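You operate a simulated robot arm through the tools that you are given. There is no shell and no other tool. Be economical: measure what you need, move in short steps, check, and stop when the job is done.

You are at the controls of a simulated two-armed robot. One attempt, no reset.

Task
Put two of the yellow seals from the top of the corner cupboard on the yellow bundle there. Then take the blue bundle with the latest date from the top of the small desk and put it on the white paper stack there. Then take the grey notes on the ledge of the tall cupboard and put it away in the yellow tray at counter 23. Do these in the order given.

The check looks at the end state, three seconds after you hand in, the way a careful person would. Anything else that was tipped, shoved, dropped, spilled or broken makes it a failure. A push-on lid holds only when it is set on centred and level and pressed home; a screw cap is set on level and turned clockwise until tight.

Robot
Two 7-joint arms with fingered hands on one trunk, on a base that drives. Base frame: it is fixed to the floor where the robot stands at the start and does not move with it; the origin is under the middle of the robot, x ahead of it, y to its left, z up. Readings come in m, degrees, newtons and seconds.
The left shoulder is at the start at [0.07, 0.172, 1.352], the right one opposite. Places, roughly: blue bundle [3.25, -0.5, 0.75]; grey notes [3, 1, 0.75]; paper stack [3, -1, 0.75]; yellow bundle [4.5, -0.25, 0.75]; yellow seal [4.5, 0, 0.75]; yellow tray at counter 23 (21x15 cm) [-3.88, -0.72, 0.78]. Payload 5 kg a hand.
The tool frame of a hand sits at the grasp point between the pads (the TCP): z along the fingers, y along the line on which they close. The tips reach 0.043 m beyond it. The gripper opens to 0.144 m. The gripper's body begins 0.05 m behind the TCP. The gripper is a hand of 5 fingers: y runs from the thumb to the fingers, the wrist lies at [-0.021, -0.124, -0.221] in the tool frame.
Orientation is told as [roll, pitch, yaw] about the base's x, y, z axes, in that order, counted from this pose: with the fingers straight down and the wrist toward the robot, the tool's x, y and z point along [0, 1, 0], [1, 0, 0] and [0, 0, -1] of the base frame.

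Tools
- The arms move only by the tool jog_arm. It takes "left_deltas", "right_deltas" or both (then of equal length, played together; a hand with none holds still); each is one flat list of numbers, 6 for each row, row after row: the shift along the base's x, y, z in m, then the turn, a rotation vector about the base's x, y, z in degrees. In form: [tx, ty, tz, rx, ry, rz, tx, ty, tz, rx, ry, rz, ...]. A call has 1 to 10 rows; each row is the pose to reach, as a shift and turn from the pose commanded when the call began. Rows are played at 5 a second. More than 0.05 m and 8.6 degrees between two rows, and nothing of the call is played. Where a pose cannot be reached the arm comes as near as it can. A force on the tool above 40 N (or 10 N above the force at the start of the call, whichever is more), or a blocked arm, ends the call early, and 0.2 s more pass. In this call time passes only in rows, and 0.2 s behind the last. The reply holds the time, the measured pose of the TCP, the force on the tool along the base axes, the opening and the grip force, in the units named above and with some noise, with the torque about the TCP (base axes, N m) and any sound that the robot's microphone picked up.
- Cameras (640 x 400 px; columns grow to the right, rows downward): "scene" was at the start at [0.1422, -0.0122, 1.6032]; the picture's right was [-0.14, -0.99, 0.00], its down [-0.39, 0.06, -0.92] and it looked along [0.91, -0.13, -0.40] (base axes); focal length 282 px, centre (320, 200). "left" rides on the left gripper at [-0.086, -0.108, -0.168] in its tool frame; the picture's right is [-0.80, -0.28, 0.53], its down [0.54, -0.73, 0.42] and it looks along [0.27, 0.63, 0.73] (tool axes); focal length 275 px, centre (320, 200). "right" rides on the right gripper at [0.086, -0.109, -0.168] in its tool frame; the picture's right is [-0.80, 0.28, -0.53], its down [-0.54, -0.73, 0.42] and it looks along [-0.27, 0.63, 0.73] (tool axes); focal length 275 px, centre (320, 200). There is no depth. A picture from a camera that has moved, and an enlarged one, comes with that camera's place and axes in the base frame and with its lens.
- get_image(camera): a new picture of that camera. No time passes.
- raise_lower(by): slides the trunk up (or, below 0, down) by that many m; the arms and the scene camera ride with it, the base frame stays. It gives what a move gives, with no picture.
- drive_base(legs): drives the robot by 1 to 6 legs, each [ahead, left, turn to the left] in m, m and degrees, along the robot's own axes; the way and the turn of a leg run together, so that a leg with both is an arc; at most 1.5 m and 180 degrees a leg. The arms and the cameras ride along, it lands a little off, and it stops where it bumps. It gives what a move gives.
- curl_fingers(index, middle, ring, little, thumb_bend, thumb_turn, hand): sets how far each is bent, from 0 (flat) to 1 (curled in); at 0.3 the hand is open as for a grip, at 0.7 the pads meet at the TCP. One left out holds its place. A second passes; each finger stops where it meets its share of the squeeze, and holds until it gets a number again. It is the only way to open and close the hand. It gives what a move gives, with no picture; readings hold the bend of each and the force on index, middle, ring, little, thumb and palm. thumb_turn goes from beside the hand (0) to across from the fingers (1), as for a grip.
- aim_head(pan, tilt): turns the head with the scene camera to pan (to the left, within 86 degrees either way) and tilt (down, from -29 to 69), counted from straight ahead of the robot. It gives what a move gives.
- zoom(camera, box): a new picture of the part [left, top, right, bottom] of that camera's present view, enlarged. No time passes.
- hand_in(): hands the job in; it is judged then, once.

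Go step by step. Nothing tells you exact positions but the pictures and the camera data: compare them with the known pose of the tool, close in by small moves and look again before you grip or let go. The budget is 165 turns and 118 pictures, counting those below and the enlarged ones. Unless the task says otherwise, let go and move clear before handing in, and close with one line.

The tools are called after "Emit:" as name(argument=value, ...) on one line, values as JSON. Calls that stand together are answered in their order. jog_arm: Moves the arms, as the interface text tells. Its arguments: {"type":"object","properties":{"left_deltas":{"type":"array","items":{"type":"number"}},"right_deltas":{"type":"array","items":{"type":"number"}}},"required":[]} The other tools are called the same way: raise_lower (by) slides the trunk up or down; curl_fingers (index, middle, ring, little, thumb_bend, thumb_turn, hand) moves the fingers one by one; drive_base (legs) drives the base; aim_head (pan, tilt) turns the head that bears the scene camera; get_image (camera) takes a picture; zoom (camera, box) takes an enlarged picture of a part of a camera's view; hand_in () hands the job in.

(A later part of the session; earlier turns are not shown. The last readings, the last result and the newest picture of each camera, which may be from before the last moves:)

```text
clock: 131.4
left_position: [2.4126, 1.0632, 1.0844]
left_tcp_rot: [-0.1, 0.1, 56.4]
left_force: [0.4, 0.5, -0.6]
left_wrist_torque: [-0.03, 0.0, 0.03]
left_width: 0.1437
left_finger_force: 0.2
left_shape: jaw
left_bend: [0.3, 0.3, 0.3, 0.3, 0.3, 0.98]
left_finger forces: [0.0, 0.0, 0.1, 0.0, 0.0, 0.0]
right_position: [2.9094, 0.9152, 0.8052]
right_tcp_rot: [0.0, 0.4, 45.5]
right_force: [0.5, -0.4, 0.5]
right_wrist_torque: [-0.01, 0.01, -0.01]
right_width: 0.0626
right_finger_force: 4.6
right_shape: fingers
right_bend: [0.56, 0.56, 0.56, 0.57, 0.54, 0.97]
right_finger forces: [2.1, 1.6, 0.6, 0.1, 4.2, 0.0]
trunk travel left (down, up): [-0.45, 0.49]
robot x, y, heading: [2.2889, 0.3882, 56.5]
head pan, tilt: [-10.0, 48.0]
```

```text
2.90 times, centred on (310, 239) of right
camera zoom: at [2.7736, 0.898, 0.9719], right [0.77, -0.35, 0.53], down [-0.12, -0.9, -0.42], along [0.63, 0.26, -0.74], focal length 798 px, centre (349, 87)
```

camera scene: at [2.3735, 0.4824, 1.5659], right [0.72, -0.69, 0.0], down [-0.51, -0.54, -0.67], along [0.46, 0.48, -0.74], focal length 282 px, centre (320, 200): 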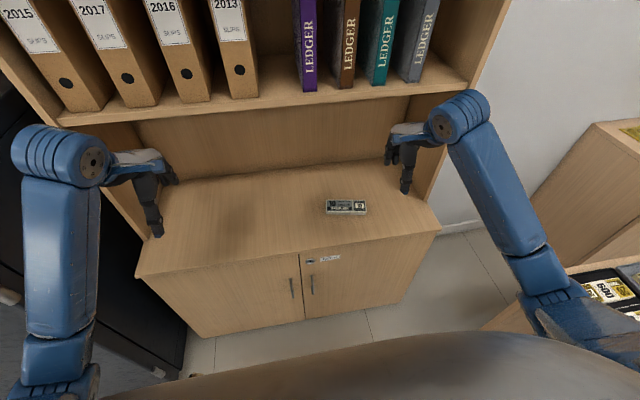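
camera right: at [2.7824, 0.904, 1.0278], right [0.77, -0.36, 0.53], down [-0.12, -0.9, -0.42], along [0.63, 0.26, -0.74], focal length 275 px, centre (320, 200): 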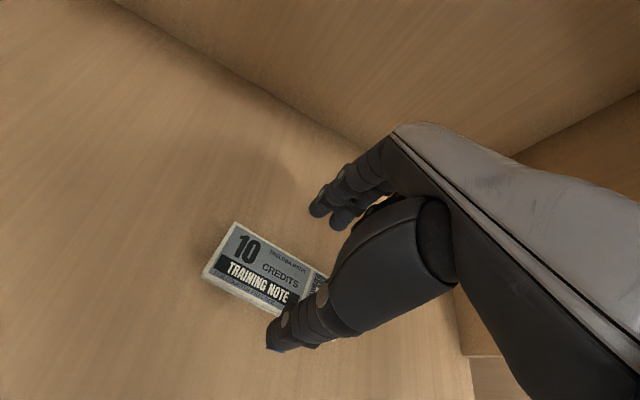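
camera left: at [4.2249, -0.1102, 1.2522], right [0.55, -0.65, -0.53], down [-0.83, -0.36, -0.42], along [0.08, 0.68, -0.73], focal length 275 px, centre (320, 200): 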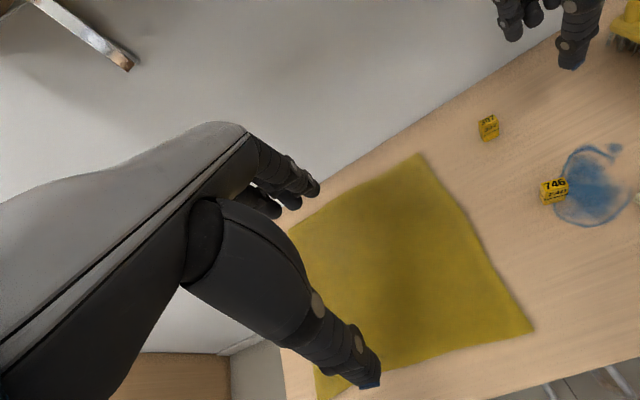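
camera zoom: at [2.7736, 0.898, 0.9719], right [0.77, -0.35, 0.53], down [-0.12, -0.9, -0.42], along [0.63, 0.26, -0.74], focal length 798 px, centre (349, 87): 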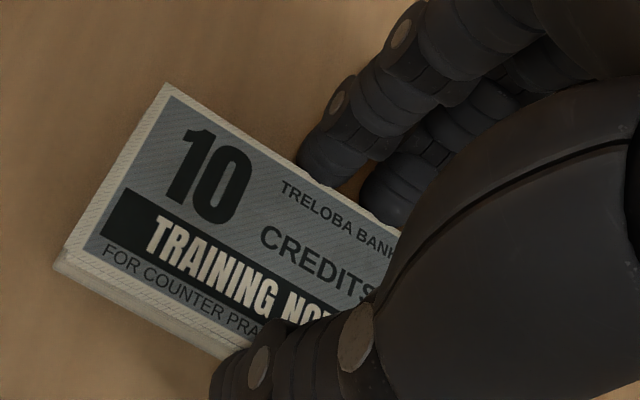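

Contact all round. Squeezing firmer and lifting.

Emit:
curl_fingers(hand="right", index=0.65, middle=0.65, ring=0.65, little=0.65, thumb_bend=0.65)

Emit:
jog_arm(right_deltas=[0, 0, 0.03, 0, 0, 0, -0.01, -0.015, 0.07, 0, 0, 0, -0.02, -0.035, 0.11, 0, 0, 0, -0.035, -0.06, 0.14, 0, 0, 0, -0.05, -0.085, 0.17, 0, 0, 0])

Emit:
get_image(camera="right")

```text
clock: 132.4
left_position: [2.4128, 1.0632, 1.0834]
left_tcp_rot: [0.0, 0.0, 56.4]
left_force: [-0.5, -0.5, 0.5]
left_wrist_torque: [0.04, -0.01, -0.01]
left_width: 0.1434
left_finger_force: 0.1
left_shape: jaw
left_bend: [0.3, 0.3, 0.3, 0.3, 0.3, 0.98]
left_finger forces: [0.0, 0.1, 0.1, 0.0, 0.0, 0.0]
right_position: [2.9096, 0.9154, 0.8056]
right_tcp_rot: [0.1, 0.3, 45.5]
right_force: [0.4, -0.8, 1.9]
right_wrist_torque: [-0.06, 0.04, 0.07]
right_width: 0.0607
right_finger_force: 17.0
right_shape: fingers
right_bend: [0.59, 0.61, 0.62, 0.65, 0.54, 0.96]
right_finger forces: [7.8, 6.5, 3.0, 0.1, 17.4, 0.1]
trunk travel left (down, up): [-0.45, 0.49]
robot x, y, heading: [2.2903, 0.3806, 56.3]
head pan, tilt: [-10.0, 48.0]
```

```text
clock: 133.6
left_position: [2.4113, 1.0621, 1.0838]
left_tcp_rot: [0.0, 0.0, 56.3]
left_force: [-0.4, 0.2, 0.3]
left_wrist_torque: [-0.01, -0.05, 0.0]
left_width: 0.144
left_finger_force: 0.2
left_shape: jaw
left_bend: [0.3, 0.3, 0.3, 0.3, 0.3, 0.98]
left_finger forces: [0.0, 0.1, 0.0, 0.0, 0.0, 0.1]
right_position: [2.8588, 0.8292, 0.9746]
right_tcp_rot: [0.1, 0.4, 45.4]
right_force: [-0.3, -0.9, -0.1]
right_wrist_torque: [0.02, -0.03, -0.03]
right_width: 0.0606
right_finger_force: 16.2
right_shape: fingers
right_bend: [0.59, 0.61, 0.64, 0.65, 0.54, 0.96]
right_finger forces: [9.1, 5.7, 1.9, 0.0, 15.7, 0.1]
trunk travel left (down, up): [-0.45, 0.49]
robot x, y, heading: [2.2909, 0.3828, 56.2]
head pan, tilt: [-10.0, 48.0]
```

```text
42 pictures are left
camera right: at [2.7225, 0.8127, 1.1415], right [0.77, -0.35, 0.53], down [-0.12, -0.9, -0.42], along [0.63, 0.26, -0.74], focal length 275 px, centre (320, 200)
```

right: 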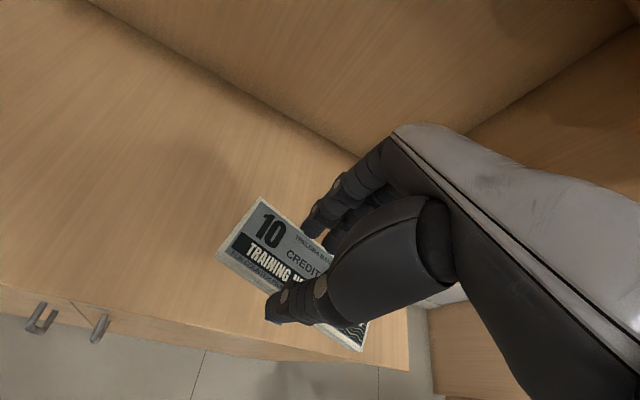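

The notes are held. I'll back away, turn left toward counter 23, and look around.

Emit:
drive_base(legs=[[-1.4, 0, 0], [0, 0, 90]])

Emit:
aim_head(pan=0, tilt=20)

Emit:
get_image(camera="scene")

```text
clock: 144.5
left_position: [0.8207, -0.6895, 1.0827]
left_tcp_rot: [0.0, 0.1, 146.1]
left_force: [-0.1, 0.7, -0.3]
left_wrist_torque: [-0.02, -0.01, 0.01]
left_width: 0.1438
left_finger_force: 0.1
left_shape: jaw
left_bend: [0.3, 0.3, 0.3, 0.3, 0.3, 0.98]
left_finger forces: [0.0, 0.0, 0.0, 0.1, 0.0, 0.0]
right_position: [1.0516, -0.2445, 0.9745]
right_tcp_rot: [0.0, 0.3, 135.2]
right_force: [-0.4, 0.6, 0.1]
right_wrist_torque: [0.02, 0.01, 0.01]
right_width: 0.0598
right_finger_force: 15.7
right_shape: fingers
right_bend: [0.59, 0.61, 0.65, 0.65, 0.55, 0.96]
right_finger forces: [8.9, 5.6, 1.6, 0.0, 15.0, 0.0]
trunk travel left (down, up): [-0.45, 0.49]
robot x, y, heading: [1.4976, -0.8161, 145.9]
head pan, tilt: [-10.0, 48.0]
```

```text
clock: 145.5
left_position: [0.8192, -0.6905, 1.0823]
left_tcp_rot: [0.1, 0.1, 146.1]
left_force: [0.6, 0.2, -0.1]
left_wrist_torque: [0.02, 0.04, 0.02]
left_width: 0.1438
left_finger_force: 0.0
left_shape: jaw
left_bend: [0.3, 0.3, 0.3, 0.3, 0.3, 0.98]
left_finger forces: [0.0, 0.1, 0.0, 0.0, 0.0, 0.1]
right_position: [1.0536, -0.2442, 0.9743]
right_tcp_rot: [0.1, 0.3, 135.2]
right_force: [-0.7, 0.0, -0.9]
right_wrist_torque: [0.03, 0.0, 0.01]
right_width: 0.0603
right_finger_force: 15.7
right_shape: fingers
right_bend: [0.59, 0.61, 0.65, 0.65, 0.55, 0.96]
right_finger forces: [8.8, 5.6, 1.7, 0.1, 14.9, 0.0]
trunk travel left (down, up): [-0.45, 0.49]
robot x, y, heading: [1.4981, -0.8139, 146.0]
head pan, tilt: [0.0, 20.0]
```

```text
41 pictures are left
camera scene: at [1.3801, -0.734, 1.6087], right [0.56, 0.83, 0.0], down [0.28, -0.19, -0.94], along [-0.78, 0.52, -0.34], focal length 282 px, centre (320, 200)
```

scene: 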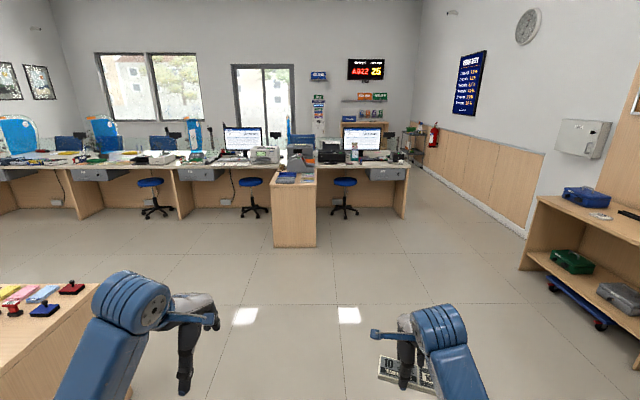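

Counters run along the far side; counter 23's tray should project near pixel (132, 154). Zooming there.

Emit:
zoom(camera="scene", box=[0, 100, 240, 250])

Emit:
aim_head(pan=50, tilt=30)

Emit:
get_image(camera="scene")

```text
2.67 times, centred on (120, 175) of scene
camera zoom: at [1.3801, -0.734, 1.6087], right [0.56, 0.83, 0.0], down [0.28, -0.19, -0.94], along [-0.78, 0.52, -0.34], focal length 752 px, centre (853, 267)
```

zoom: 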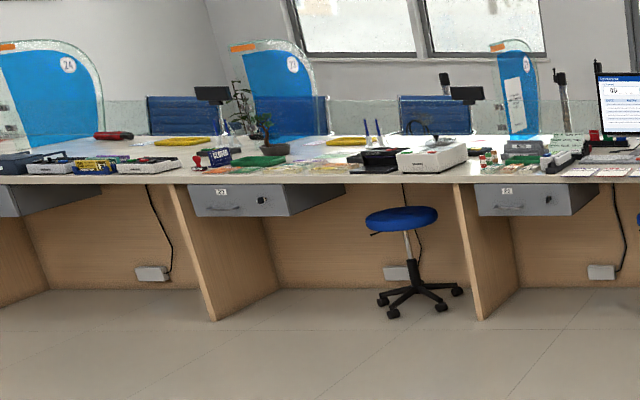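

```text
clock: 146.7
left_position: [0.8179, -0.6911, 1.0835]
left_tcp_rot: [0.0, 0.1, 146.0]
left_force: [0.3, 0.5, 1.4]
left_wrist_torque: [0.0, 0.03, 0.02]
left_width: 0.1437
left_finger_force: 0.0
left_shape: jaw
left_bend: [0.3, 0.3, 0.3, 0.3, 0.3, 0.98]
left_finger forces: [0.1, 0.0, 0.0, 0.0, 0.0, 0.0]
right_position: [1.0521, -0.2446, 0.9739]
right_tcp_rot: [0.0, 0.3, 135.2]
right_force: [-0.1, -0.2, -1.1]
right_wrist_torque: [0.0, -0.01, -0.01]
right_width: 0.06
right_finger_force: 15.7
right_shape: fingers
right_bend: [0.59, 0.61, 0.65, 0.65, 0.55, 0.96]
right_finger forces: [8.9, 5.6, 1.7, 0.0, 15.0, 0.0]
trunk travel left (down, up): [-0.45, 0.49]
robot x, y, heading: [1.4969, -0.8136, 146.0]
head pan, tilt: [50.0, 30.0]
```

```text
39 pictures are left
camera scene: at [1.3705, -0.811, 1.5928], right [-0.28, 0.96, 0.0], down [0.48, 0.14, -0.87], along [-0.83, -0.24, -0.5], focal length 282 px, centre (320, 200)
```

scene: 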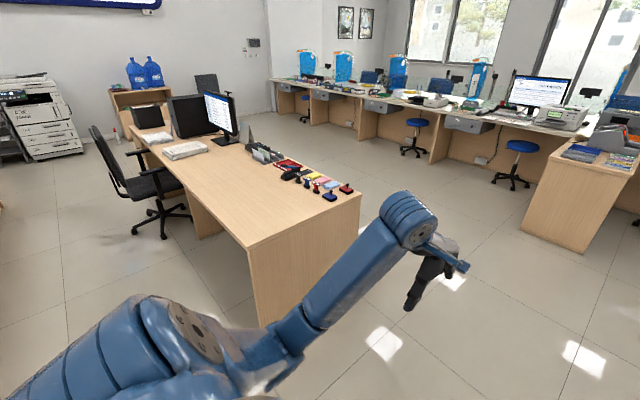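

The yellow tray at counter 23 stands toward the back of the counter, left of the stool. I'll drive down the corridor between the island and the counters and stop in front of counter 23.

Emit:
drive_base(legs=[[0, 0, 1], [1.2, 0, 0], [1.1, 0, 0], [0, 1.4, 0], [0, 1.4, 0]])

Emit:
aim_head(pan=0, tilt=25)

Emit:
get_image(camera="scene")

```text
clock: 171.4
left_position: [-2.6518, -1.8358, 1.083]
left_tcp_rot: [0.1, 0.1, 147.5]
left_force: [0.1, -0.4, 0.3]
left_wrist_torque: [0.03, 0.01, 0.0]
left_width: 0.1438
left_finger_force: 0.0
left_shape: jaw
left_bend: [0.3, 0.3, 0.3, 0.3, 0.3, 0.98]
left_finger forces: [0.0, 0.0, 0.1, 0.0, 0.0, 0.1]
right_position: [-2.4287, -1.384, 0.9744]
right_tcp_rot: [0.1, 0.3, 136.5]
right_force: [-0.7, -0.1, -0.5]
right_wrist_torque: [-0.01, -0.01, 0.0]
right_width: 0.06
right_finger_force: 15.8
right_shape: fingers
right_bend: [0.59, 0.61, 0.65, 0.65, 0.55, 0.96]
right_finger forces: [8.8, 5.6, 1.7, 0.1, 14.9, 0.1]
trunk travel left (down, up): [-0.45, 0.49]
robot x, y, heading: [-1.969, -1.9428, 147.7]
head pan, tilt: [50.0, 30.0]
```

```text
clock: 172.6
left_position: [-2.6516, -1.8347, 1.0826]
left_tcp_rot: [0.0, 0.0, 147.4]
left_force: [0.5, -0.2, -0.4]
left_wrist_torque: [-0.01, 0.01, 0.02]
left_width: 0.1436
left_finger_force: 0.1
left_shape: jaw
left_bend: [0.3, 0.3, 0.3, 0.3, 0.3, 0.98]
left_finger forces: [0.0, 0.1, 0.0, 0.0, 0.0, 0.1]
right_position: [-2.4282, -1.3835, 0.9745]
right_tcp_rot: [0.0, 0.3, 136.6]
right_force: [-0.5, 1.3, -1.0]
right_wrist_torque: [0.0, -0.02, -0.01]
right_width: 0.0604
right_finger_force: 16.1
right_shape: fingers
right_bend: [0.59, 0.61, 0.65, 0.65, 0.55, 0.96]
right_finger forces: [8.9, 5.6, 1.7, 0.0, 15.0, 0.1]
trunk travel left (down, up): [-0.45, 0.49]
robot x, y, heading: [-1.9691, -1.9473, 147.6]
head pan, tilt: [0.0, 25.0]
```

```text
38 pictures are left
camera scene: at [-2.0889, -1.866, 1.6007], right [0.54, 0.84, 0.0], down [0.36, -0.23, -0.91], along [-0.76, 0.49, -0.42], focal length 282 px, centre (320, 200)
```

scene: 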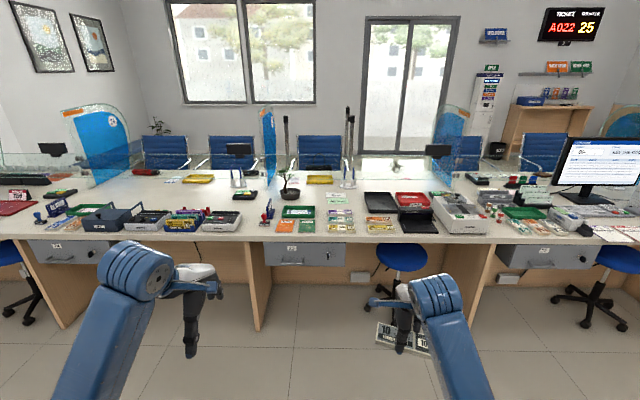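

The yellow tray is straight ahead, on the far side of the deep counter near a glass screen. I'll zoom to see the surroundings.

Emit:
zoom(camera="scene", box=[220, 100, 460, 250])

Emit:
zoom(camera="scene", box=[270, 160, 370, 223])

```text
2.67 times, centred on (340, 175) of scene
camera zoom: at [-2.0889, -1.866, 1.6007], right [0.54, 0.84, 0.0], down [0.36, -0.23, -0.91], along [-0.76, 0.49, -0.42], focal length 752 px, centre (267, 267)
```

zoom: 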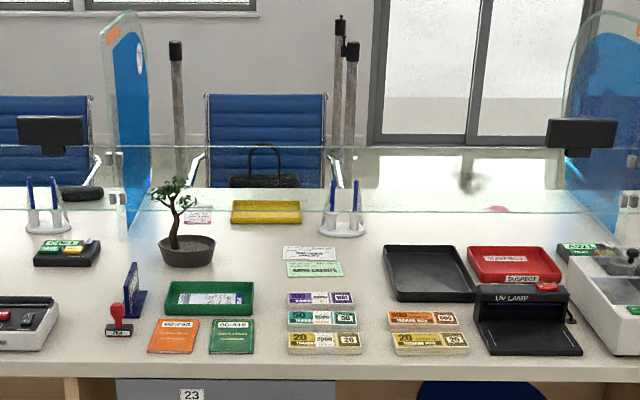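

```text
6.35 times, centred on (320, 192) of scene
camera zoom: at [-2.0889, -1.866, 1.6007], right [0.54, 0.84, 0.0], down [0.36, -0.23, -0.91], along [-0.76, 0.49, -0.42], focal length 1791 px, centre (320, 254)
```

zoom: 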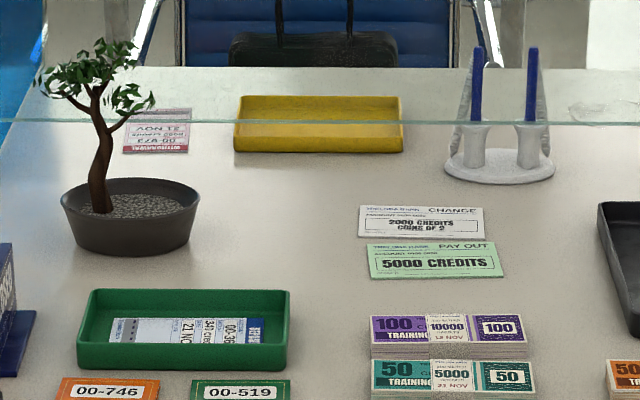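

The tray stands on the customer side, just behind a low glass screen, too far to reach from here. I'll raise the trunk to see the floor on the customer side.

Emit:
raise_lower(by=0.48)

Emit:
get_image(camera="scene")

Emit:
aim_head(pan=-45, tilt=20)

Emit:
get_image(camera="scene")

```text
refused: 0.48 is not a number from -0.4 to 0.4
```

```text
35 pictures are left
camera scene: at [-2.0889, -1.866, 1.6007], right [0.54, 0.84, 0.0], down [0.36, -0.23, -0.91], along [-0.76, 0.49, -0.42], focal length 282 px, centre (320, 200)
```

scene: 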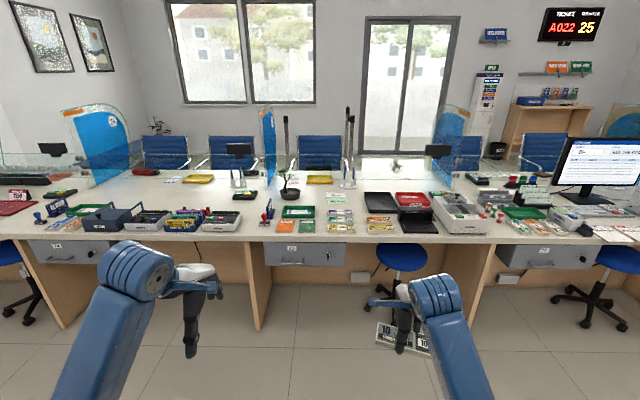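

```text
clock: 173.7
left_position: [-2.6519, -1.8337, 1.0831]
left_tcp_rot: [0.0, 0.1, 147.5]
left_force: [0.8, 0.6, 0.2]
left_wrist_torque: [0.03, 0.04, 0.0]
left_width: 0.1436
left_finger_force: 0.1
left_shape: jaw
left_bend: [0.3, 0.3, 0.3, 0.3, 0.3, 0.98]
left_finger forces: [0.0, 0.0, 0.0, 0.0, 0.0, 0.0]
right_position: [-2.4282, -1.3833, 0.9748]
right_tcp_rot: [0.1, 0.3, 136.6]
right_force: [0.6, 0.7, -0.8]
right_wrist_torque: [-0.02, -0.02, 0.0]
right_width: 0.0601
right_finger_force: 15.6
right_shape: fingers
right_bend: [0.59, 0.61, 0.65, 0.65, 0.55, 0.96]
right_finger forces: [8.9, 5.5, 1.6, 0.0, 14.9, 0.1]
trunk travel left (down, up): [-0.45, 0.49]
robot x, y, heading: [-1.9685, -1.9449, 147.5]
head pan, tilt: [-45.0, 20.0]
```

```text
34 pictures are left
camera scene: at [-2.0314, -1.8244, 1.6088], right [0.98, 0.22, 0.0], down [0.07, -0.33, -0.94], along [-0.2, 0.92, -0.34], focal length 282 px, centre (320, 200)
```

scene: 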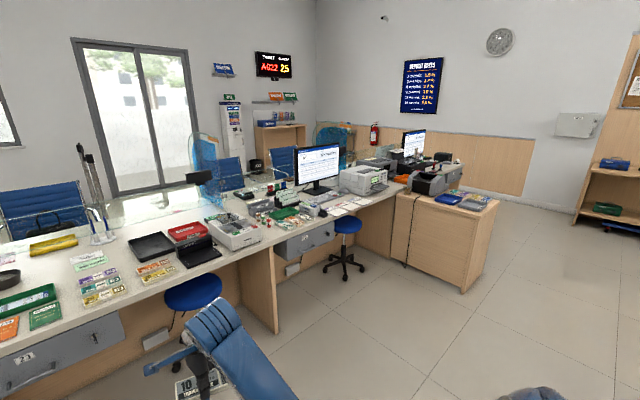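

Emit:
raise_lower(by=0.4)

Emit:
aim_head(pan=0, tilt=25)

Emit:
get_image(camera="scene")

```text
clock: 177.6
left_position: [-2.6523, -1.8357, 1.484]
left_tcp_rot: [0.0, 0.0, 147.5]
left_force: [-0.2, 0.0, 0.2]
left_wrist_torque: [-0.02, 0.0, -0.01]
left_width: 0.1439
left_finger_force: 0.0
left_shape: jaw
left_bend: [0.3, 0.3, 0.3, 0.3, 0.3, 0.98]
left_finger forces: [0.1, 0.0, 0.1, 0.0, 0.0, 0.0]
right_position: [-2.4302, -1.3837, 1.3743]
right_tcp_rot: [0.1, 0.4, 136.6]
right_force: [0.5, -0.2, -1.0]
right_wrist_torque: [-0.01, 0.02, -0.02]
right_width: 0.0601
right_finger_force: 15.7
right_shape: fingers
right_bend: [0.59, 0.61, 0.65, 0.65, 0.55, 0.96]
right_finger forces: [8.9, 5.6, 1.8, 0.1, 14.9, 0.0]
trunk travel left (down, up): [-0.85, 0.09]
robot x, y, heading: [-1.9717, -1.946, 147.6]
head pan, tilt: [-45.0, 20.0]
```

```text
clock: 178.7
left_position: [-2.6524, -1.8345, 1.4831]
left_tcp_rot: [0.0, 0.0, 147.5]
left_force: [0.1, 0.0, 0.2]
left_wrist_torque: [-0.02, -0.01, 0.02]
left_width: 0.1437
left_finger_force: 0.1
left_shape: jaw
left_bend: [0.3, 0.3, 0.3, 0.3, 0.3, 0.98]
left_finger forces: [0.0, 0.0, 0.1, 0.0, 0.0, 0.0]
right_position: [-2.4281, -1.3838, 1.3747]
right_tcp_rot: [0.1, 0.4, 136.6]
right_force: [0.2, 0.2, -0.9]
right_wrist_torque: [0.0, -0.02, 0.01]
right_width: 0.0601
right_finger_force: 15.9
right_shape: fingers
right_bend: [0.59, 0.61, 0.65, 0.65, 0.55, 0.96]
right_finger forces: [9.0, 5.6, 1.7, 0.0, 15.0, 0.1]
trunk travel left (down, up): [-0.85, 0.09]
robot x, y, heading: [-1.968, -1.9403, 147.6]
head pan, tilt: [0.0, 25.0]
```

```text
33 pictures are left
camera scene: at [-2.0888, -1.8657, 2.0007], right [0.54, 0.84, 0.0], down [0.36, -0.23, -0.91], along [-0.76, 0.49, -0.42], focal length 282 px, centre (320, 200)
```

scene: 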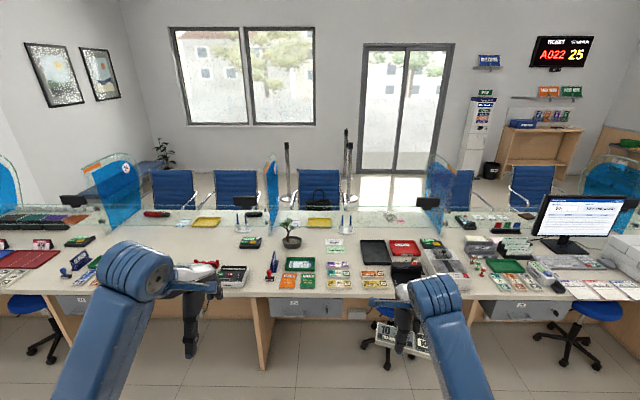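

Raised view: chairs stand on the customer side, with a 1 m gap between the chair at the tray and the next one to the right. I'll zoom to locate the glass relative to the tray.

Emit:
zoom(camera="scene", box=[240, 145, 460, 283])

```text
2.90 times, centred on (350, 214) of scene
camera zoom: at [-2.0888, -1.8657, 2.0007], right [0.54, 0.84, 0.0], down [0.36, -0.23, -0.91], along [-0.76, 0.49, -0.42], focal length 818 px, centre (233, 159)
```

zoom: 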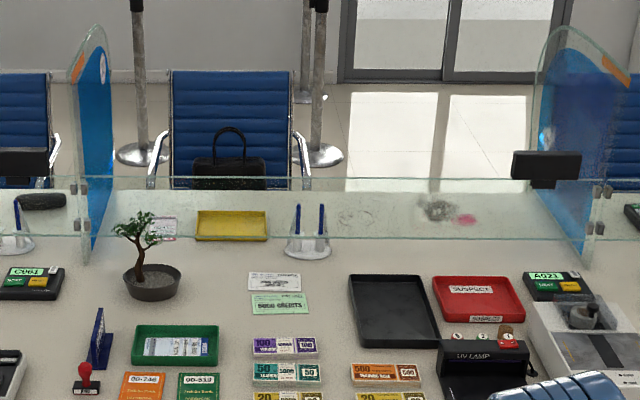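

Chair at the tray occupies the front, but a 1 m gap to its right lets me in from the customer side. I'll drive right past the counter's end with the arms raised, then look.

Emit:
drive_base(legs=[[0, -1.49, 0], [0, -1.49, 0], [0, -1.49, 0]])

Emit:
get_image(camera="scene")

```text
clock: 199.8
left_position: [-0.1913, 1.8725, 1.4838]
left_tcp_rot: [0.0, 0.1, 145.5]
left_force: [0.1, 0.3, -0.3]
left_wrist_torque: [-0.03, 0.01, 0.01]
left_width: 0.1439
left_finger_force: 0.1
left_shape: jaw
left_bend: [0.3, 0.3, 0.3, 0.3, 0.3, 0.98]
left_finger forces: [0.0, 0.0, 0.1, 0.0, 0.1, 0.1]
right_position: [0.048, 2.316, 1.3747]
right_tcp_rot: [0.0, 0.3, 134.6]
right_force: [-0.3, -0.7, -0.9]
right_wrist_torque: [0.02, 0.0, 0.01]
right_width: 0.0602
right_finger_force: 15.4
right_shape: fingers
right_bend: [0.59, 0.61, 0.65, 0.65, 0.55, 0.96]
right_finger forces: [8.9, 5.6, 1.7, 0.0, 15.0, 0.0]
trunk travel left (down, up): [-0.85, 0.09]
robot x, y, heading: [0.4899, 1.7393, 145.4]
head pan, tilt: [0.0, 25.0]
```

```text
31 pictures are left
camera scene: at [0.3712, 1.8221, 2.0007], right [0.57, 0.82, 0.0], down [0.35, -0.24, -0.91], along [-0.75, 0.51, -0.42], focal length 282 px, centre (320, 200)
```

scene: 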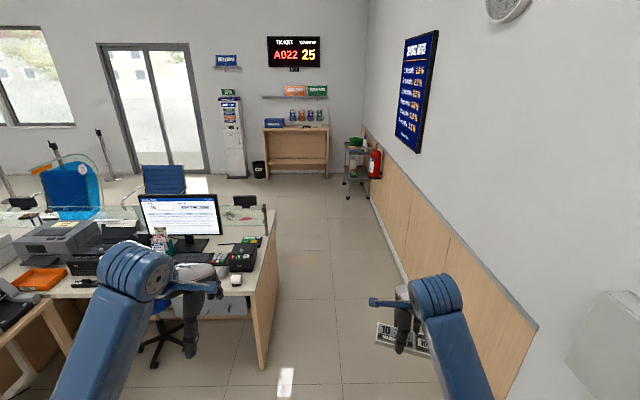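

The passage beside the counter end is clear (about 1.35 m wide). I'll go through to the customer side and turn left.

Emit:
drive_base(legs=[[0, 0, 1.6], [1.3, -0.25, 0], [1.3, 0, 0], [1.28, 0, 0], [0, 0, 90]])

Emit:
get_image(camera="scene")

```text
clock: 222.9
left_position: [-2.7739, 3.3187, 1.4826]
left_tcp_rot: [0.0, 0.1, -121.1]
left_force: [-0.4, -0.1, 0.4]
left_wrist_torque: [0.0, -0.05, 0.0]
left_width: 0.1438
left_finger_force: 0.1
left_shape: jaw
left_bend: [0.3, 0.3, 0.3, 0.3, 0.3, 0.98]
left_finger forces: [0.1, 0.0, 0.0, 0.0, 0.1, 0.0]
right_position: [-3.2307, 3.5285, 1.3736]
right_tcp_rot: [0.1, 0.5, -131.9]
right_force: [-0.3, 0.6, -0.2]
right_wrist_torque: [0.0, -0.03, -0.01]
right_width: 0.0596
right_finger_force: 14.5
right_shape: fingers
right_bend: [0.59, 0.61, 0.65, 0.65, 0.55, 0.96]
right_finger forces: [8.4, 5.6, 1.6, 0.0, 14.4, 0.1]
trunk travel left (down, up): [-0.85, 0.09]
robot x, y, heading: [-2.6824, 4.0008, -121.1]
head pan, tilt: [0.0, 25.0]
```

```text
30 pictures are left
camera scene: at [-2.7561, 3.8807, 2.0007], right [-0.86, 0.52, 0.0], down [0.22, 0.36, -0.91], along [-0.47, -0.78, -0.42], focal length 282 px, centre (320, 200)
```

scene: 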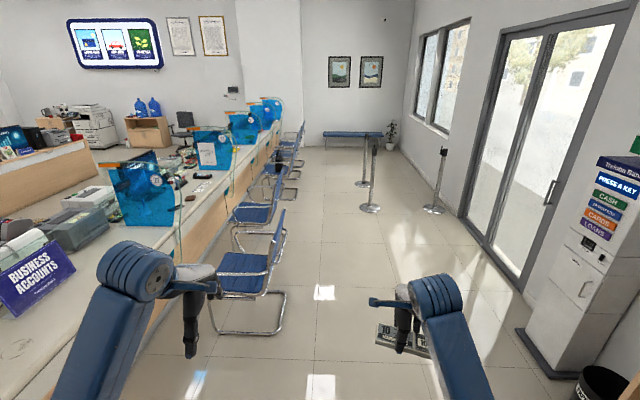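

I see the chairs lining the counter on my left and the queue posts ahead on the right; the gap I want is beyond the second chair. I'll drive down the corridor, staying before the posts, and look again.

Emit:
drive_base(legs=[[0, 0, -1.9], [1.3, -0.1, 0], [1.3, 0, 0], [0.9, 0, 0]])

Emit:
aim_head(pan=70, tilt=35)

Emit:
get_image(camera="scene")

```text
clock: 240.5
left_position: [-4.8875, 0.4506, 1.4826]
left_tcp_rot: [0.0, 0.0, -124.8]
left_force: [-0.5, -0.4, 0.8]
left_wrist_torque: [-0.03, -0.03, 0.0]
left_width: 0.1439
left_finger_force: 0.1
left_shape: jaw
left_bend: [0.3, 0.3, 0.3, 0.3, 0.3, 0.98]
left_finger forces: [0.0, 0.0, 0.1, 0.1, 0.1, 0.1]
right_position: [-5.3293, 0.691, 1.3746]
right_tcp_rot: [0.0, 0.3, -135.7]
right_force: [0.7, 1.2, 0.3]
right_wrist_torque: [-0.02, 0.03, 0.0]
right_width: 0.0598
right_finger_force: 15.1
right_shape: fingers
right_bend: [0.59, 0.61, 0.65, 0.65, 0.55, 0.96]
right_finger forces: [8.4, 5.5, 1.6, 0.1, 14.4, 0.0]
trunk travel left (down, up): [-0.85, 0.09]
robot x, y, heading: [-4.7526, 1.1273, -124.9]
head pan, tilt: [0.0, 25.0]
```

```text
clock: 241.9
left_position: [-4.8888, 0.4497, 1.4839]
left_tcp_rot: [0.0, 0.0, -124.9]
left_force: [0.8, 0.8, -0.3]
left_wrist_torque: [0.0, -0.04, -0.01]
left_width: 0.1439
left_finger_force: 0.1
left_shape: jaw
left_bend: [0.3, 0.3, 0.3, 0.3, 0.3, 0.98]
left_finger forces: [0.0, 0.1, 0.1, 0.0, 0.0, 0.0]
right_position: [-5.3305, 0.6915, 1.3745]
right_tcp_rot: [0.1, 0.3, -135.7]
right_force: [-0.2, -0.5, -1.1]
right_wrist_torque: [0.01, 0.05, -0.01]
right_width: 0.0596
right_finger_force: 15.0
right_shape: fingers
right_bend: [0.59, 0.61, 0.65, 0.65, 0.55, 0.96]
right_finger forces: [8.4, 5.6, 1.7, 0.0, 14.4, 0.1]
trunk travel left (down, up): [-0.85, 0.09]
robot x, y, heading: [-4.7505, 1.1315, -125.0]
head pan, tilt: [70.0, 35.0]
```

```text
29 pictures are left
camera scene: at [-4.7302, 1.015, 1.985], right [-0.82, -0.58, 0.0], down [-0.33, 0.47, -0.82], along [0.47, -0.67, -0.57], focal length 282 px, centre (320, 200)
```

scene: 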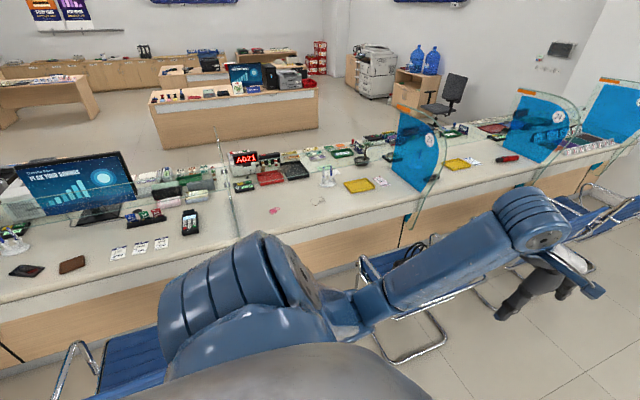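

I'm at the gap; the tray computes to [-3.88, -0.74], as given. I'll retract the left hand to keep clear of the screen divider, then turn to face the counter and edge in.

Emit:
jog_arm(left_deltas=[0.028, 0.04, 0, 0, 0, 0, 0.056, 0.08, 0, 0, 0, 0, 0.084, 0.12, 0, 0, 0, 0, 0.112, 0.16, 0, 0, 0, 0, 0.14, 0.2, 0, 0, 0, 0, 0.168, 0.24, 0, 0, 0, 0])

Emit:
drive_base(legs=[[0.27, 0, 0], [0, 0, 92], [0.35, 0, 0]])

Emit:
aim_head(pan=0, tilt=45)

Emit:
get_image(camera="scene")

```text
clock: 243.3
left_position: [-4.7651, 0.51, 1.4574]
left_tcp_rot: [-0.2, 0.3, -125.0]
left_force: [-0.2, -0.4, 1.3]
left_wrist_torque: [-0.01, -0.01, -0.01]
left_width: 0.1436
left_finger_force: 0.0
left_shape: jaw
left_bend: [0.3, 0.3, 0.3, 0.3, 0.3, 0.98]
left_finger forces: [0.1, 0.1, 0.0, 0.0, 0.0, 0.0]
left hand out of reach, approached as far as the arm can: row 3, 4, 5, 6
right_position: [-5.3292, 0.6919, 1.3745]
right_tcp_rot: [0.0, 0.2, -135.7]
right_force: [-0.1, 0.4, 0.6]
right_wrist_torque: [-0.07, 0.04, 0.0]
right_width: 0.0598
right_finger_force: 14.8
right_shape: fingers
right_bend: [0.59, 0.61, 0.65, 0.65, 0.55, 0.96]
right_finger forces: [8.4, 5.6, 1.7, 0.1, 14.5, 0.1]
trunk travel left (down, up): [-0.85, 0.09]
robot x, y, heading: [-4.7524, 1.1276, -124.8]
head pan, tilt: [70.0, 35.0]
```

```text
clock: 250.9
left_position: [-4.0053, 0.7079, 1.4595]
left_tcp_rot: [-0.1, 0.2, -34.7]
left_force: [-0.8, 0.1, 0.1]
left_wrist_torque: [-0.01, -0.05, 0.05]
left_width: 0.1439
left_finger_force: 0.0
left_shape: jaw
left_bend: [0.3, 0.3, 0.3, 0.3, 0.3, 0.98]
left_finger forces: [0.0, 0.0, 0.0, 0.0, 0.0, 0.1]
right_position: [-4.1824, 0.1422, 1.3748]
right_tcp_rot: [0.1, 0.2, -45.4]
right_force: [-1.1, 1.4, 0.4]
right_wrist_torque: [-0.01, -0.05, -0.01]
right_width: 0.0593
right_finger_force: 14.5
right_shape: fingers
right_bend: [0.59, 0.61, 0.65, 0.65, 0.56, 0.96]
right_finger forces: [7.9, 5.6, 1.6, 0.0, 13.9, 0.0]
trunk travel left (down, up): [-0.85, 0.09]
robot x, y, heading: [-4.6211, 0.7154, -34.3]
head pan, tilt: [70.0, 35.0]
```

```text
clock: 252.3
left_position: [-4.0019, 0.7058, 1.4585]
left_tcp_rot: [-0.1, 0.2, -34.7]
left_force: [0.6, -0.2, 0.6]
left_wrist_torque: [-0.02, 0.01, 0.0]
left_width: 0.1438
left_finger_force: 0.1
left_shape: jaw
left_bend: [0.3, 0.3, 0.3, 0.3, 0.3, 0.98]
left_finger forces: [0.0, 0.1, 0.0, 0.1, 0.0, 0.1]
right_position: [-4.1812, 0.1428, 1.3748]
right_tcp_rot: [0.0, 0.4, -45.4]
right_force: [-0.6, 0.4, -0.7]
right_wrist_torque: [-0.05, -0.03, -0.02]
right_width: 0.0593
right_finger_force: 14.6
right_shape: fingers
right_bend: [0.59, 0.61, 0.65, 0.65, 0.56, 0.96]
right_finger forces: [8.1, 5.6, 1.5, 0.0, 13.9, 0.0]
trunk travel left (down, up): [-0.85, 0.09]
robot x, y, heading: [-4.622, 0.7147, -34.3]
head pan, tilt: [0.0, 45.0]
```

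```text
28 pictures are left
camera scene: at [-4.512, 0.6436, 1.9702], right [-0.57, -0.82, 0.0], down [-0.58, 0.4, -0.71], along [0.58, -0.4, -0.71], focal length 282 px, centre (320, 200)
```

scene: 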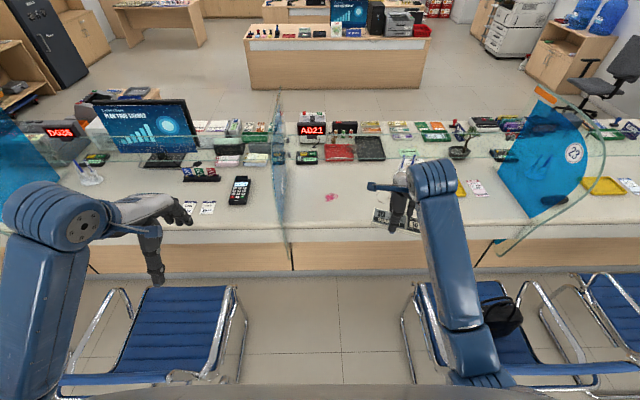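

The gap between the chairs is about 1.0 m wide (lateral -0.5 to +0.52). I'll shift right 0.15 m, go ahead 0.6 m, and look down to check clearances.

Emit:
drive_base(legs=[[0, -0.15, 0.5], [0.55, 0, 0]])

Emit:
aim_head(pan=-35, tilt=60)

Emit:
get_image(camera="scene")

```text
clock: 256.4
left_position: [-3.6298, 0.2903, 1.4575]
left_tcp_rot: [-0.1, 0.1, -33.7]
left_force: [-0.1, 0.2, 0.3]
left_wrist_torque: [-0.03, -0.01, 0.02]
left_width: 0.1437
left_finger_force: 0.0
left_shape: jaw
left_bend: [0.3, 0.3, 0.3, 0.3, 0.3, 0.98]
left_finger forces: [0.1, 0.0, 0.0, 0.0, 0.1, 0.1]
right_position: [-3.8021, -0.2776, 1.3762]
right_tcp_rot: [0.1, 0.1, -44.4]
right_force: [0.1, 1.1, -0.7]
right_wrist_torque: [0.0, -0.01, 0.04]
right_width: 0.0591
right_finger_force: 14.5
right_shape: fingers
right_bend: [0.59, 0.61, 0.65, 0.65, 0.56, 0.96]
right_finger forces: [7.9, 5.7, 1.6, 0.1, 14.0, 0.1]
trunk travel left (down, up): [-0.85, 0.09]
robot x, y, heading: [-4.2451, 0.2916, -33.5]
head pan, tilt: [0.0, 45.0]
```

```text
clock: 257.4
left_position: [-3.6294, 0.2875, 1.4574]
left_tcp_rot: [-0.1, 0.3, -33.7]
left_force: [-0.1, -0.3, 0.7]
left_wrist_torque: [0.03, 0.01, -0.02]
left_width: 0.1441
left_finger_force: 0.1
left_shape: jaw
left_bend: [0.3, 0.3, 0.3, 0.3, 0.3, 0.98]
left_finger forces: [0.0, 0.0, 0.0, 0.0, 0.1, 0.1]
right_position: [-3.7988, -0.2792, 1.3744]
right_tcp_rot: [0.0, 0.3, -44.4]
right_force: [0.4, 0.2, -0.9]
right_wrist_torque: [0.01, 0.0, 0.0]
right_width: 0.0589
right_finger_force: 14.4
right_shape: fingers
right_bend: [0.59, 0.61, 0.65, 0.65, 0.56, 0.96]
right_finger forces: [7.9, 5.6, 1.5, 0.0, 13.9, 0.0]
trunk travel left (down, up): [-0.85, 0.09]
robot x, y, heading: [-4.2458, 0.2877, -33.7]
head pan, tilt: [-35.0, 60.0]
```

```text
27 pictures are left
camera scene: at [-4.18, 0.1994, 1.9506], right [-0.93, -0.37, 0.0], down [-0.32, 0.81, -0.5], along [0.18, -0.47, -0.87], focal length 282 px, centre (320, 200)
```

scene: 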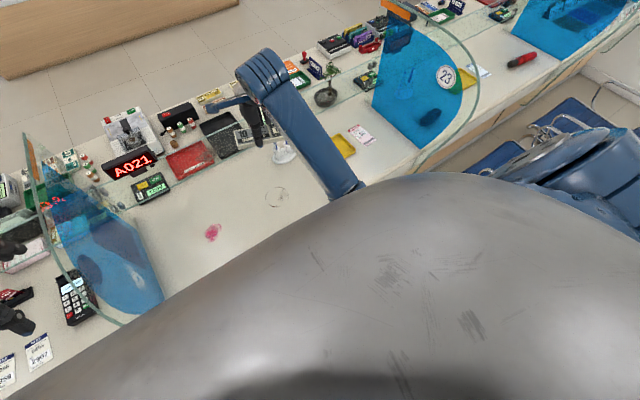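

The tray is 0.87 m ahead and 0.65 m right. I'll bring the left hand toward the midline away from the divider, then creep ahead 0.12 m.

Emit:
jog_arm(left_deltas=[-0.022, -0.033, 0, 0, 0, 0, -0.044, -0.066, 0, 0, 0, 0, -0.066, -0.1, 0, 0, 0, 0])

Emit:
drive_base(legs=[[0.12, 0, 0]])

```text
clock: 258.2
left_position: [-3.6838, 0.1743, 1.4556]
left_tcp_rot: [0.0, 0.4, -33.7]
left_force: [0.0, -0.7, 0.3]
left_wrist_torque: [0.04, -0.03, -0.01]
left_width: 0.1437
left_finger_force: 0.1
left_shape: jaw
left_bend: [0.3, 0.3, 0.3, 0.3, 0.3, 0.97]
left_finger forces: [0.0, 0.0, 0.0, 0.1, 0.1, 0.0]
left hand out of reach, approached as far as the arm can: row 1, 2, 3
right_position: [-3.7996, -0.2802, 1.3735]
right_tcp_rot: [0.0, 0.4, -44.5]
right_force: [-0.7, -0.5, -1.0]
right_wrist_torque: [0.03, -0.03, -0.01]
right_width: 0.0588
right_finger_force: 14.3
right_shape: fingers
right_bend: [0.59, 0.61, 0.65, 0.65, 0.56, 0.96]
right_finger forces: [7.9, 5.6, 1.4, 0.0, 13.9, 0.0]
trunk travel left (down, up): [-0.85, 0.09]
robot x, y, heading: [-4.2497, 0.2882, -33.2]
head pan, tilt: [-35.0, 60.0]
```

```text
clock: 259.5
left_position: [-3.5935, 0.117, 1.4581]
left_tcp_rot: [-0.1, 0.2, -33.7]
left_force: [-2.3, 1.6, 0.6]
left_wrist_torque: [-0.04, -0.08, 0.01]
left_width: 0.1438
left_finger_force: 0.1
left_shape: jaw
left_bend: [0.3, 0.3, 0.3, 0.3, 0.3, 0.97]
left_finger forces: [0.1, 0.0, 0.0, 0.1, 0.1, 0.0]
right_position: [-3.7081, -0.3382, 1.3794]
right_tcp_rot: [0.1, 0.1, -44.4]
right_force: [-0.4, 0.2, -0.5]
right_wrist_torque: [-0.05, -0.12, -0.03]
right_width: 0.059
right_finger_force: 14.7
right_shape: fingers
right_bend: [0.59, 0.61, 0.65, 0.65, 0.56, 0.96]
right_finger forces: [8.0, 5.7, 1.5, 0.0, 14.0, 0.1]
trunk travel left (down, up): [-0.85, 0.09]
robot x, y, heading: [-4.1505, 0.2239, -33.9]
head pan, tilt: [-35.0, 60.0]
```

Now the tray is 0.76 m ahead, 0.64 m right. I'll carry the notes over the tray at height while turning the hand parallel to the counter.

Emit:
jog_arm(right_deltas=[-0.0172, -0.0397, 0, 0, 0, 1, -0.0344, -0.0794, 0, 0, 0, 2, -0.0516, -0.119, 0, 0, 0, 3.5, -0.0688, -0.159, 0, 0, 0, 5, -0.086, -0.1985, 0, 0, 0, 6.5, -0.103, -0.238, 0, 0, 0, 8, -0.12, -0.278, 0, 0, 0, 9, -0.1376, -0.3176, 0, 0, 0, 10, -0.155, -0.357, 0, 0, 0, 11, -0.172, -0.397, 0, 0, 0, 11])

Emit:
get_image(camera="scene")

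Emit:
get_image(camera="right")

```text
clock: 261.7
left_position: [-3.5882, 0.112, 1.4553]
left_tcp_rot: [0.0, 0.4, -33.6]
left_force: [-0.2, -0.2, 0.0]
left_wrist_torque: [0.02, -0.05, 0.0]
left_width: 0.144
left_finger_force: 0.1
left_shape: jaw
left_bend: [0.3, 0.3, 0.3, 0.3, 0.3, 0.97]
left_finger forces: [0.0, 0.0, 0.0, 0.1, 0.1, 0.0]
right_position: [-3.8754, -0.7409, 1.3717]
right_tcp_rot: [0.2, 0.4, -33.4]
right_force: [-0.1, 0.3, -0.2]
right_wrist_torque: [0.01, 0.0, 0.0]
right_width: 0.059
right_finger_force: 14.6
right_shape: fingers
right_bend: [0.59, 0.61, 0.65, 0.65, 0.56, 0.96]
right_finger forces: [7.8, 5.7, 1.2, 0.0, 13.8, 0.0]
trunk travel left (down, up): [-0.85, 0.09]
robot x, y, heading: [-4.1506, 0.2269, -33.7]
head pan, tilt: [-35.0, 60.0]
```

```text
26 pictures are left
camera scene: at [-4.0853, 0.134, 1.9506], right [-0.93, -0.37, 0.0], down [-0.32, 0.81, -0.5], along [0.18, -0.46, -0.87], focal length 282 px, centre (320, 200)
```

scene: 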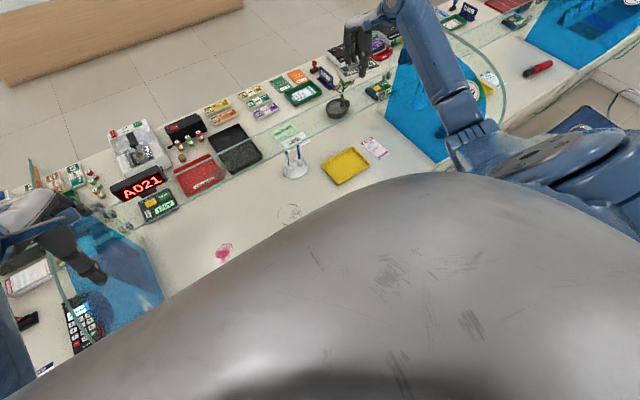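

```text
25 pictures are left
camera right: at [-3.9175, -0.611, 1.5381], right [-0.2, -0.82, 0.53], down [-0.91, -0.05, -0.42], along [0.37, -0.56, -0.74], focal length 275 px, centre (320, 200)
```

right: 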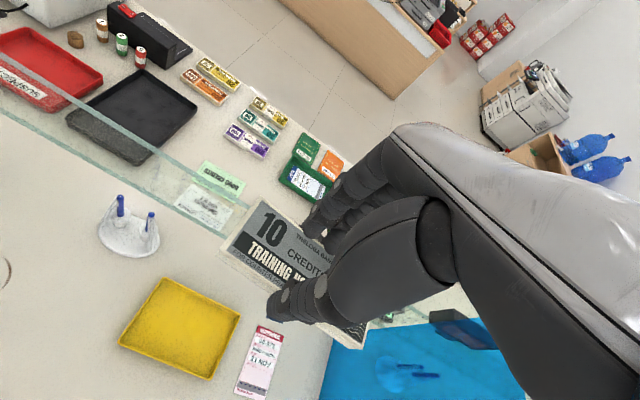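

The tray lies about 3 cm off from under the hand. I'll correct and lower the trunk 0.3 m.

Emit:
jog_arm(right_deltas=[-0.018, 0.024, 0, 0, 0, 0])

Emit:
raise_lower(by=-0.3)

Emit:
get_image(camera="right")

Emit:
get_image(camera="scene")

```text
clock: 262.1
left_position: [-3.5878, 0.1141, 1.4568]
left_tcp_rot: [-0.1, 0.3, -33.6]
left_force: [-1.6, 0.4, -0.1]
left_wrist_torque: [-0.05, -0.05, -0.04]
left_width: 0.1441
left_finger_force: 0.0
left_shape: jaw
left_bend: [0.3, 0.3, 0.3, 0.3, 0.3, 0.97]
left_finger forces: [0.1, 0.0, 0.0, 0.0, 0.0, 0.0]
right_position: [-3.8934, -0.7134, 1.3738]
right_tcp_rot: [0.0, 0.3, -33.4]
right_force: [-0.7, -0.1, 0.0]
right_wrist_torque: [-0.05, -0.01, 0.02]
right_width: 0.0591
right_finger_force: 14.1
right_shape: fingers
right_bend: [0.59, 0.61, 0.65, 0.65, 0.56, 0.96]
right_finger forces: [7.7, 5.7, 1.3, 0.0, 13.8, 0.0]
trunk travel left (down, up): [-0.85, 0.09]
robot x, y, heading: [-4.152, 0.225, -33.5]
head pan, tilt: [-35.0, 60.0]
```

```text
clock: 265.1
left_position: [-3.6009, 0.1167, 1.1641]
left_tcp_rot: [0.1, -0.6, -33.7]
left_force: [-0.5, -0.2, 0.2]
left_wrist_torque: [-0.01, 0.0, -0.01]
left_width: 0.144
left_finger_force: 0.0
left_shape: jaw
left_bend: [0.3, 0.3, 0.3, 0.3, 0.3, 0.97]
left_finger forces: [0.0, 0.0, 0.0, 0.0, 0.0, 0.1]
right_position: [-3.9039, -0.7113, 1.0795]
right_tcp_rot: [0.2, -0.3, -33.4]
right_force: [-0.5, -0.4, -0.7]
right_wrist_torque: [-0.03, 0.0, 0.01]
right_width: 0.0592
right_finger_force: 14.1
right_shape: fingers
right_bend: [0.59, 0.61, 0.65, 0.65, 0.56, 0.96]
right_finger forces: [7.7, 5.8, 1.3, 0.0, 13.7, 0.0]
trunk travel left (down, up): [-0.55, 0.39]
robot x, y, heading: [-4.1506, 0.2269, -33.3]
head pan, tilt: [-35.0, 60.0]
```

```text
24 pictures are left
camera right: at [-3.9471, -0.5804, 1.2454], right [-0.21, -0.82, 0.53], down [-0.9, -0.05, -0.43], along [0.38, -0.57, -0.73], focal length 275 px, centre (320, 200)
```

right: 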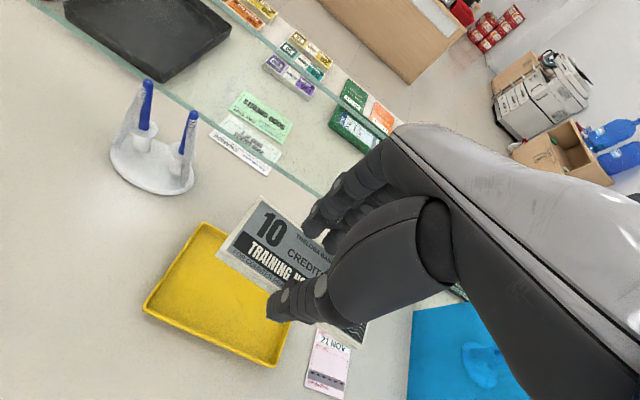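

```text
23 pictures are left
camera scene: at [-4.1026, 0.1421, 1.6522], right [-0.93, -0.37, -0.01], down [-0.31, 0.8, -0.51], along [0.19, -0.47, -0.86], focal length 282 px, centre (320, 200)
```

scene: 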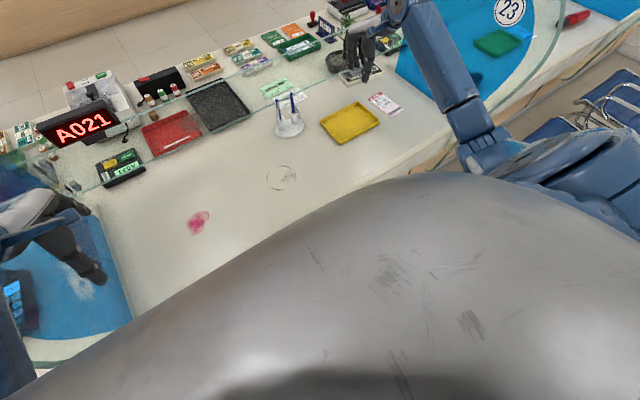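

The whole robot has tilted slightly back (about 0.6°), so something under the body or left arm is touching. I'll raise a bit and look to the left side.

Emit:
raise_lower(by=0.08)

Emit:
aim_head(pan=50, tilt=50)

Emit:
get_image(camera="scene")

```text
clock: 266.2
left_position: [-3.5866, 0.1122, 1.2344]
left_tcp_rot: [-0.1, 0.4, -33.8]
left_force: [-0.1, -0.5, 0.5]
left_wrist_torque: [-0.03, 0.02, -0.01]
left_width: 0.1437
left_finger_force: 0.0
left_shape: jaw
left_bend: [0.3, 0.3, 0.3, 0.3, 0.3, 0.97]
left_finger forces: [0.1, 0.0, 0.0, 0.0, 0.1, 0.0]
right_position: [-3.8937, -0.715, 1.153]
right_tcp_rot: [0.0, 0.4, -33.5]
right_force: [0.5, -0.2, -0.4]
right_wrist_torque: [-0.01, 0.02, 0.02]
right_width: 0.0591
right_finger_force: 14.4
right_shape: fingers
right_bend: [0.59, 0.61, 0.65, 0.65, 0.56, 0.96]
right_finger forces: [7.8, 5.8, 1.3, 0.1, 13.9, 0.1]
trunk travel left (down, up): [-0.63, 0.31]
robot x, y, heading: [-4.1492, 0.2267, -33.7]
head pan, tilt: [-35.0, 60.0]
```

```text
clock: 267.8
left_position: [-3.5877, 0.1118, 1.2362]
left_tcp_rot: [-0.2, 0.5, -33.7]
left_force: [0.7, 0.7, 0.0]
left_wrist_torque: [-0.01, 0.0, 0.01]
left_width: 0.1438
left_finger_force: 0.0
left_shape: jaw
left_bend: [0.3, 0.3, 0.3, 0.3, 0.3, 0.97]
left_finger forces: [0.0, 0.1, 0.0, 0.1, 0.0, 0.0]
right_position: [-3.8929, -0.7157, 1.1532]
right_tcp_rot: [0.1, 0.4, -33.5]
right_force: [0.0, 1.2, -0.5]
right_wrist_torque: [0.02, -0.01, -0.01]
right_width: 0.0593
right_finger_force: 14.7
right_shape: fingers
right_bend: [0.59, 0.61, 0.65, 0.65, 0.56, 0.96]
right_finger forces: [7.8, 5.8, 1.3, 0.0, 13.8, 0.0]
trunk travel left (down, up): [-0.63, 0.31]
robot x, y, heading: [-4.1498, 0.2252, -33.6]
head pan, tilt: [50.0, 50.0]
```

```text
22 pictures are left
camera scene: at [-4.035, 0.2196, 1.7432], right [0.28, -0.96, 0.0], down [-0.73, -0.22, -0.64], along [0.62, 0.18, -0.77], focal length 282 px, centre (320, 200)
```

scene: 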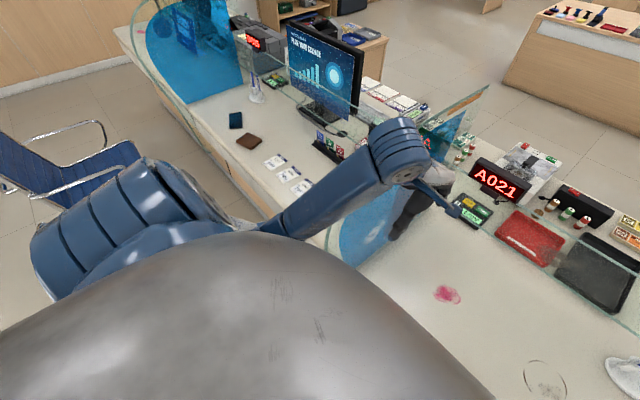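

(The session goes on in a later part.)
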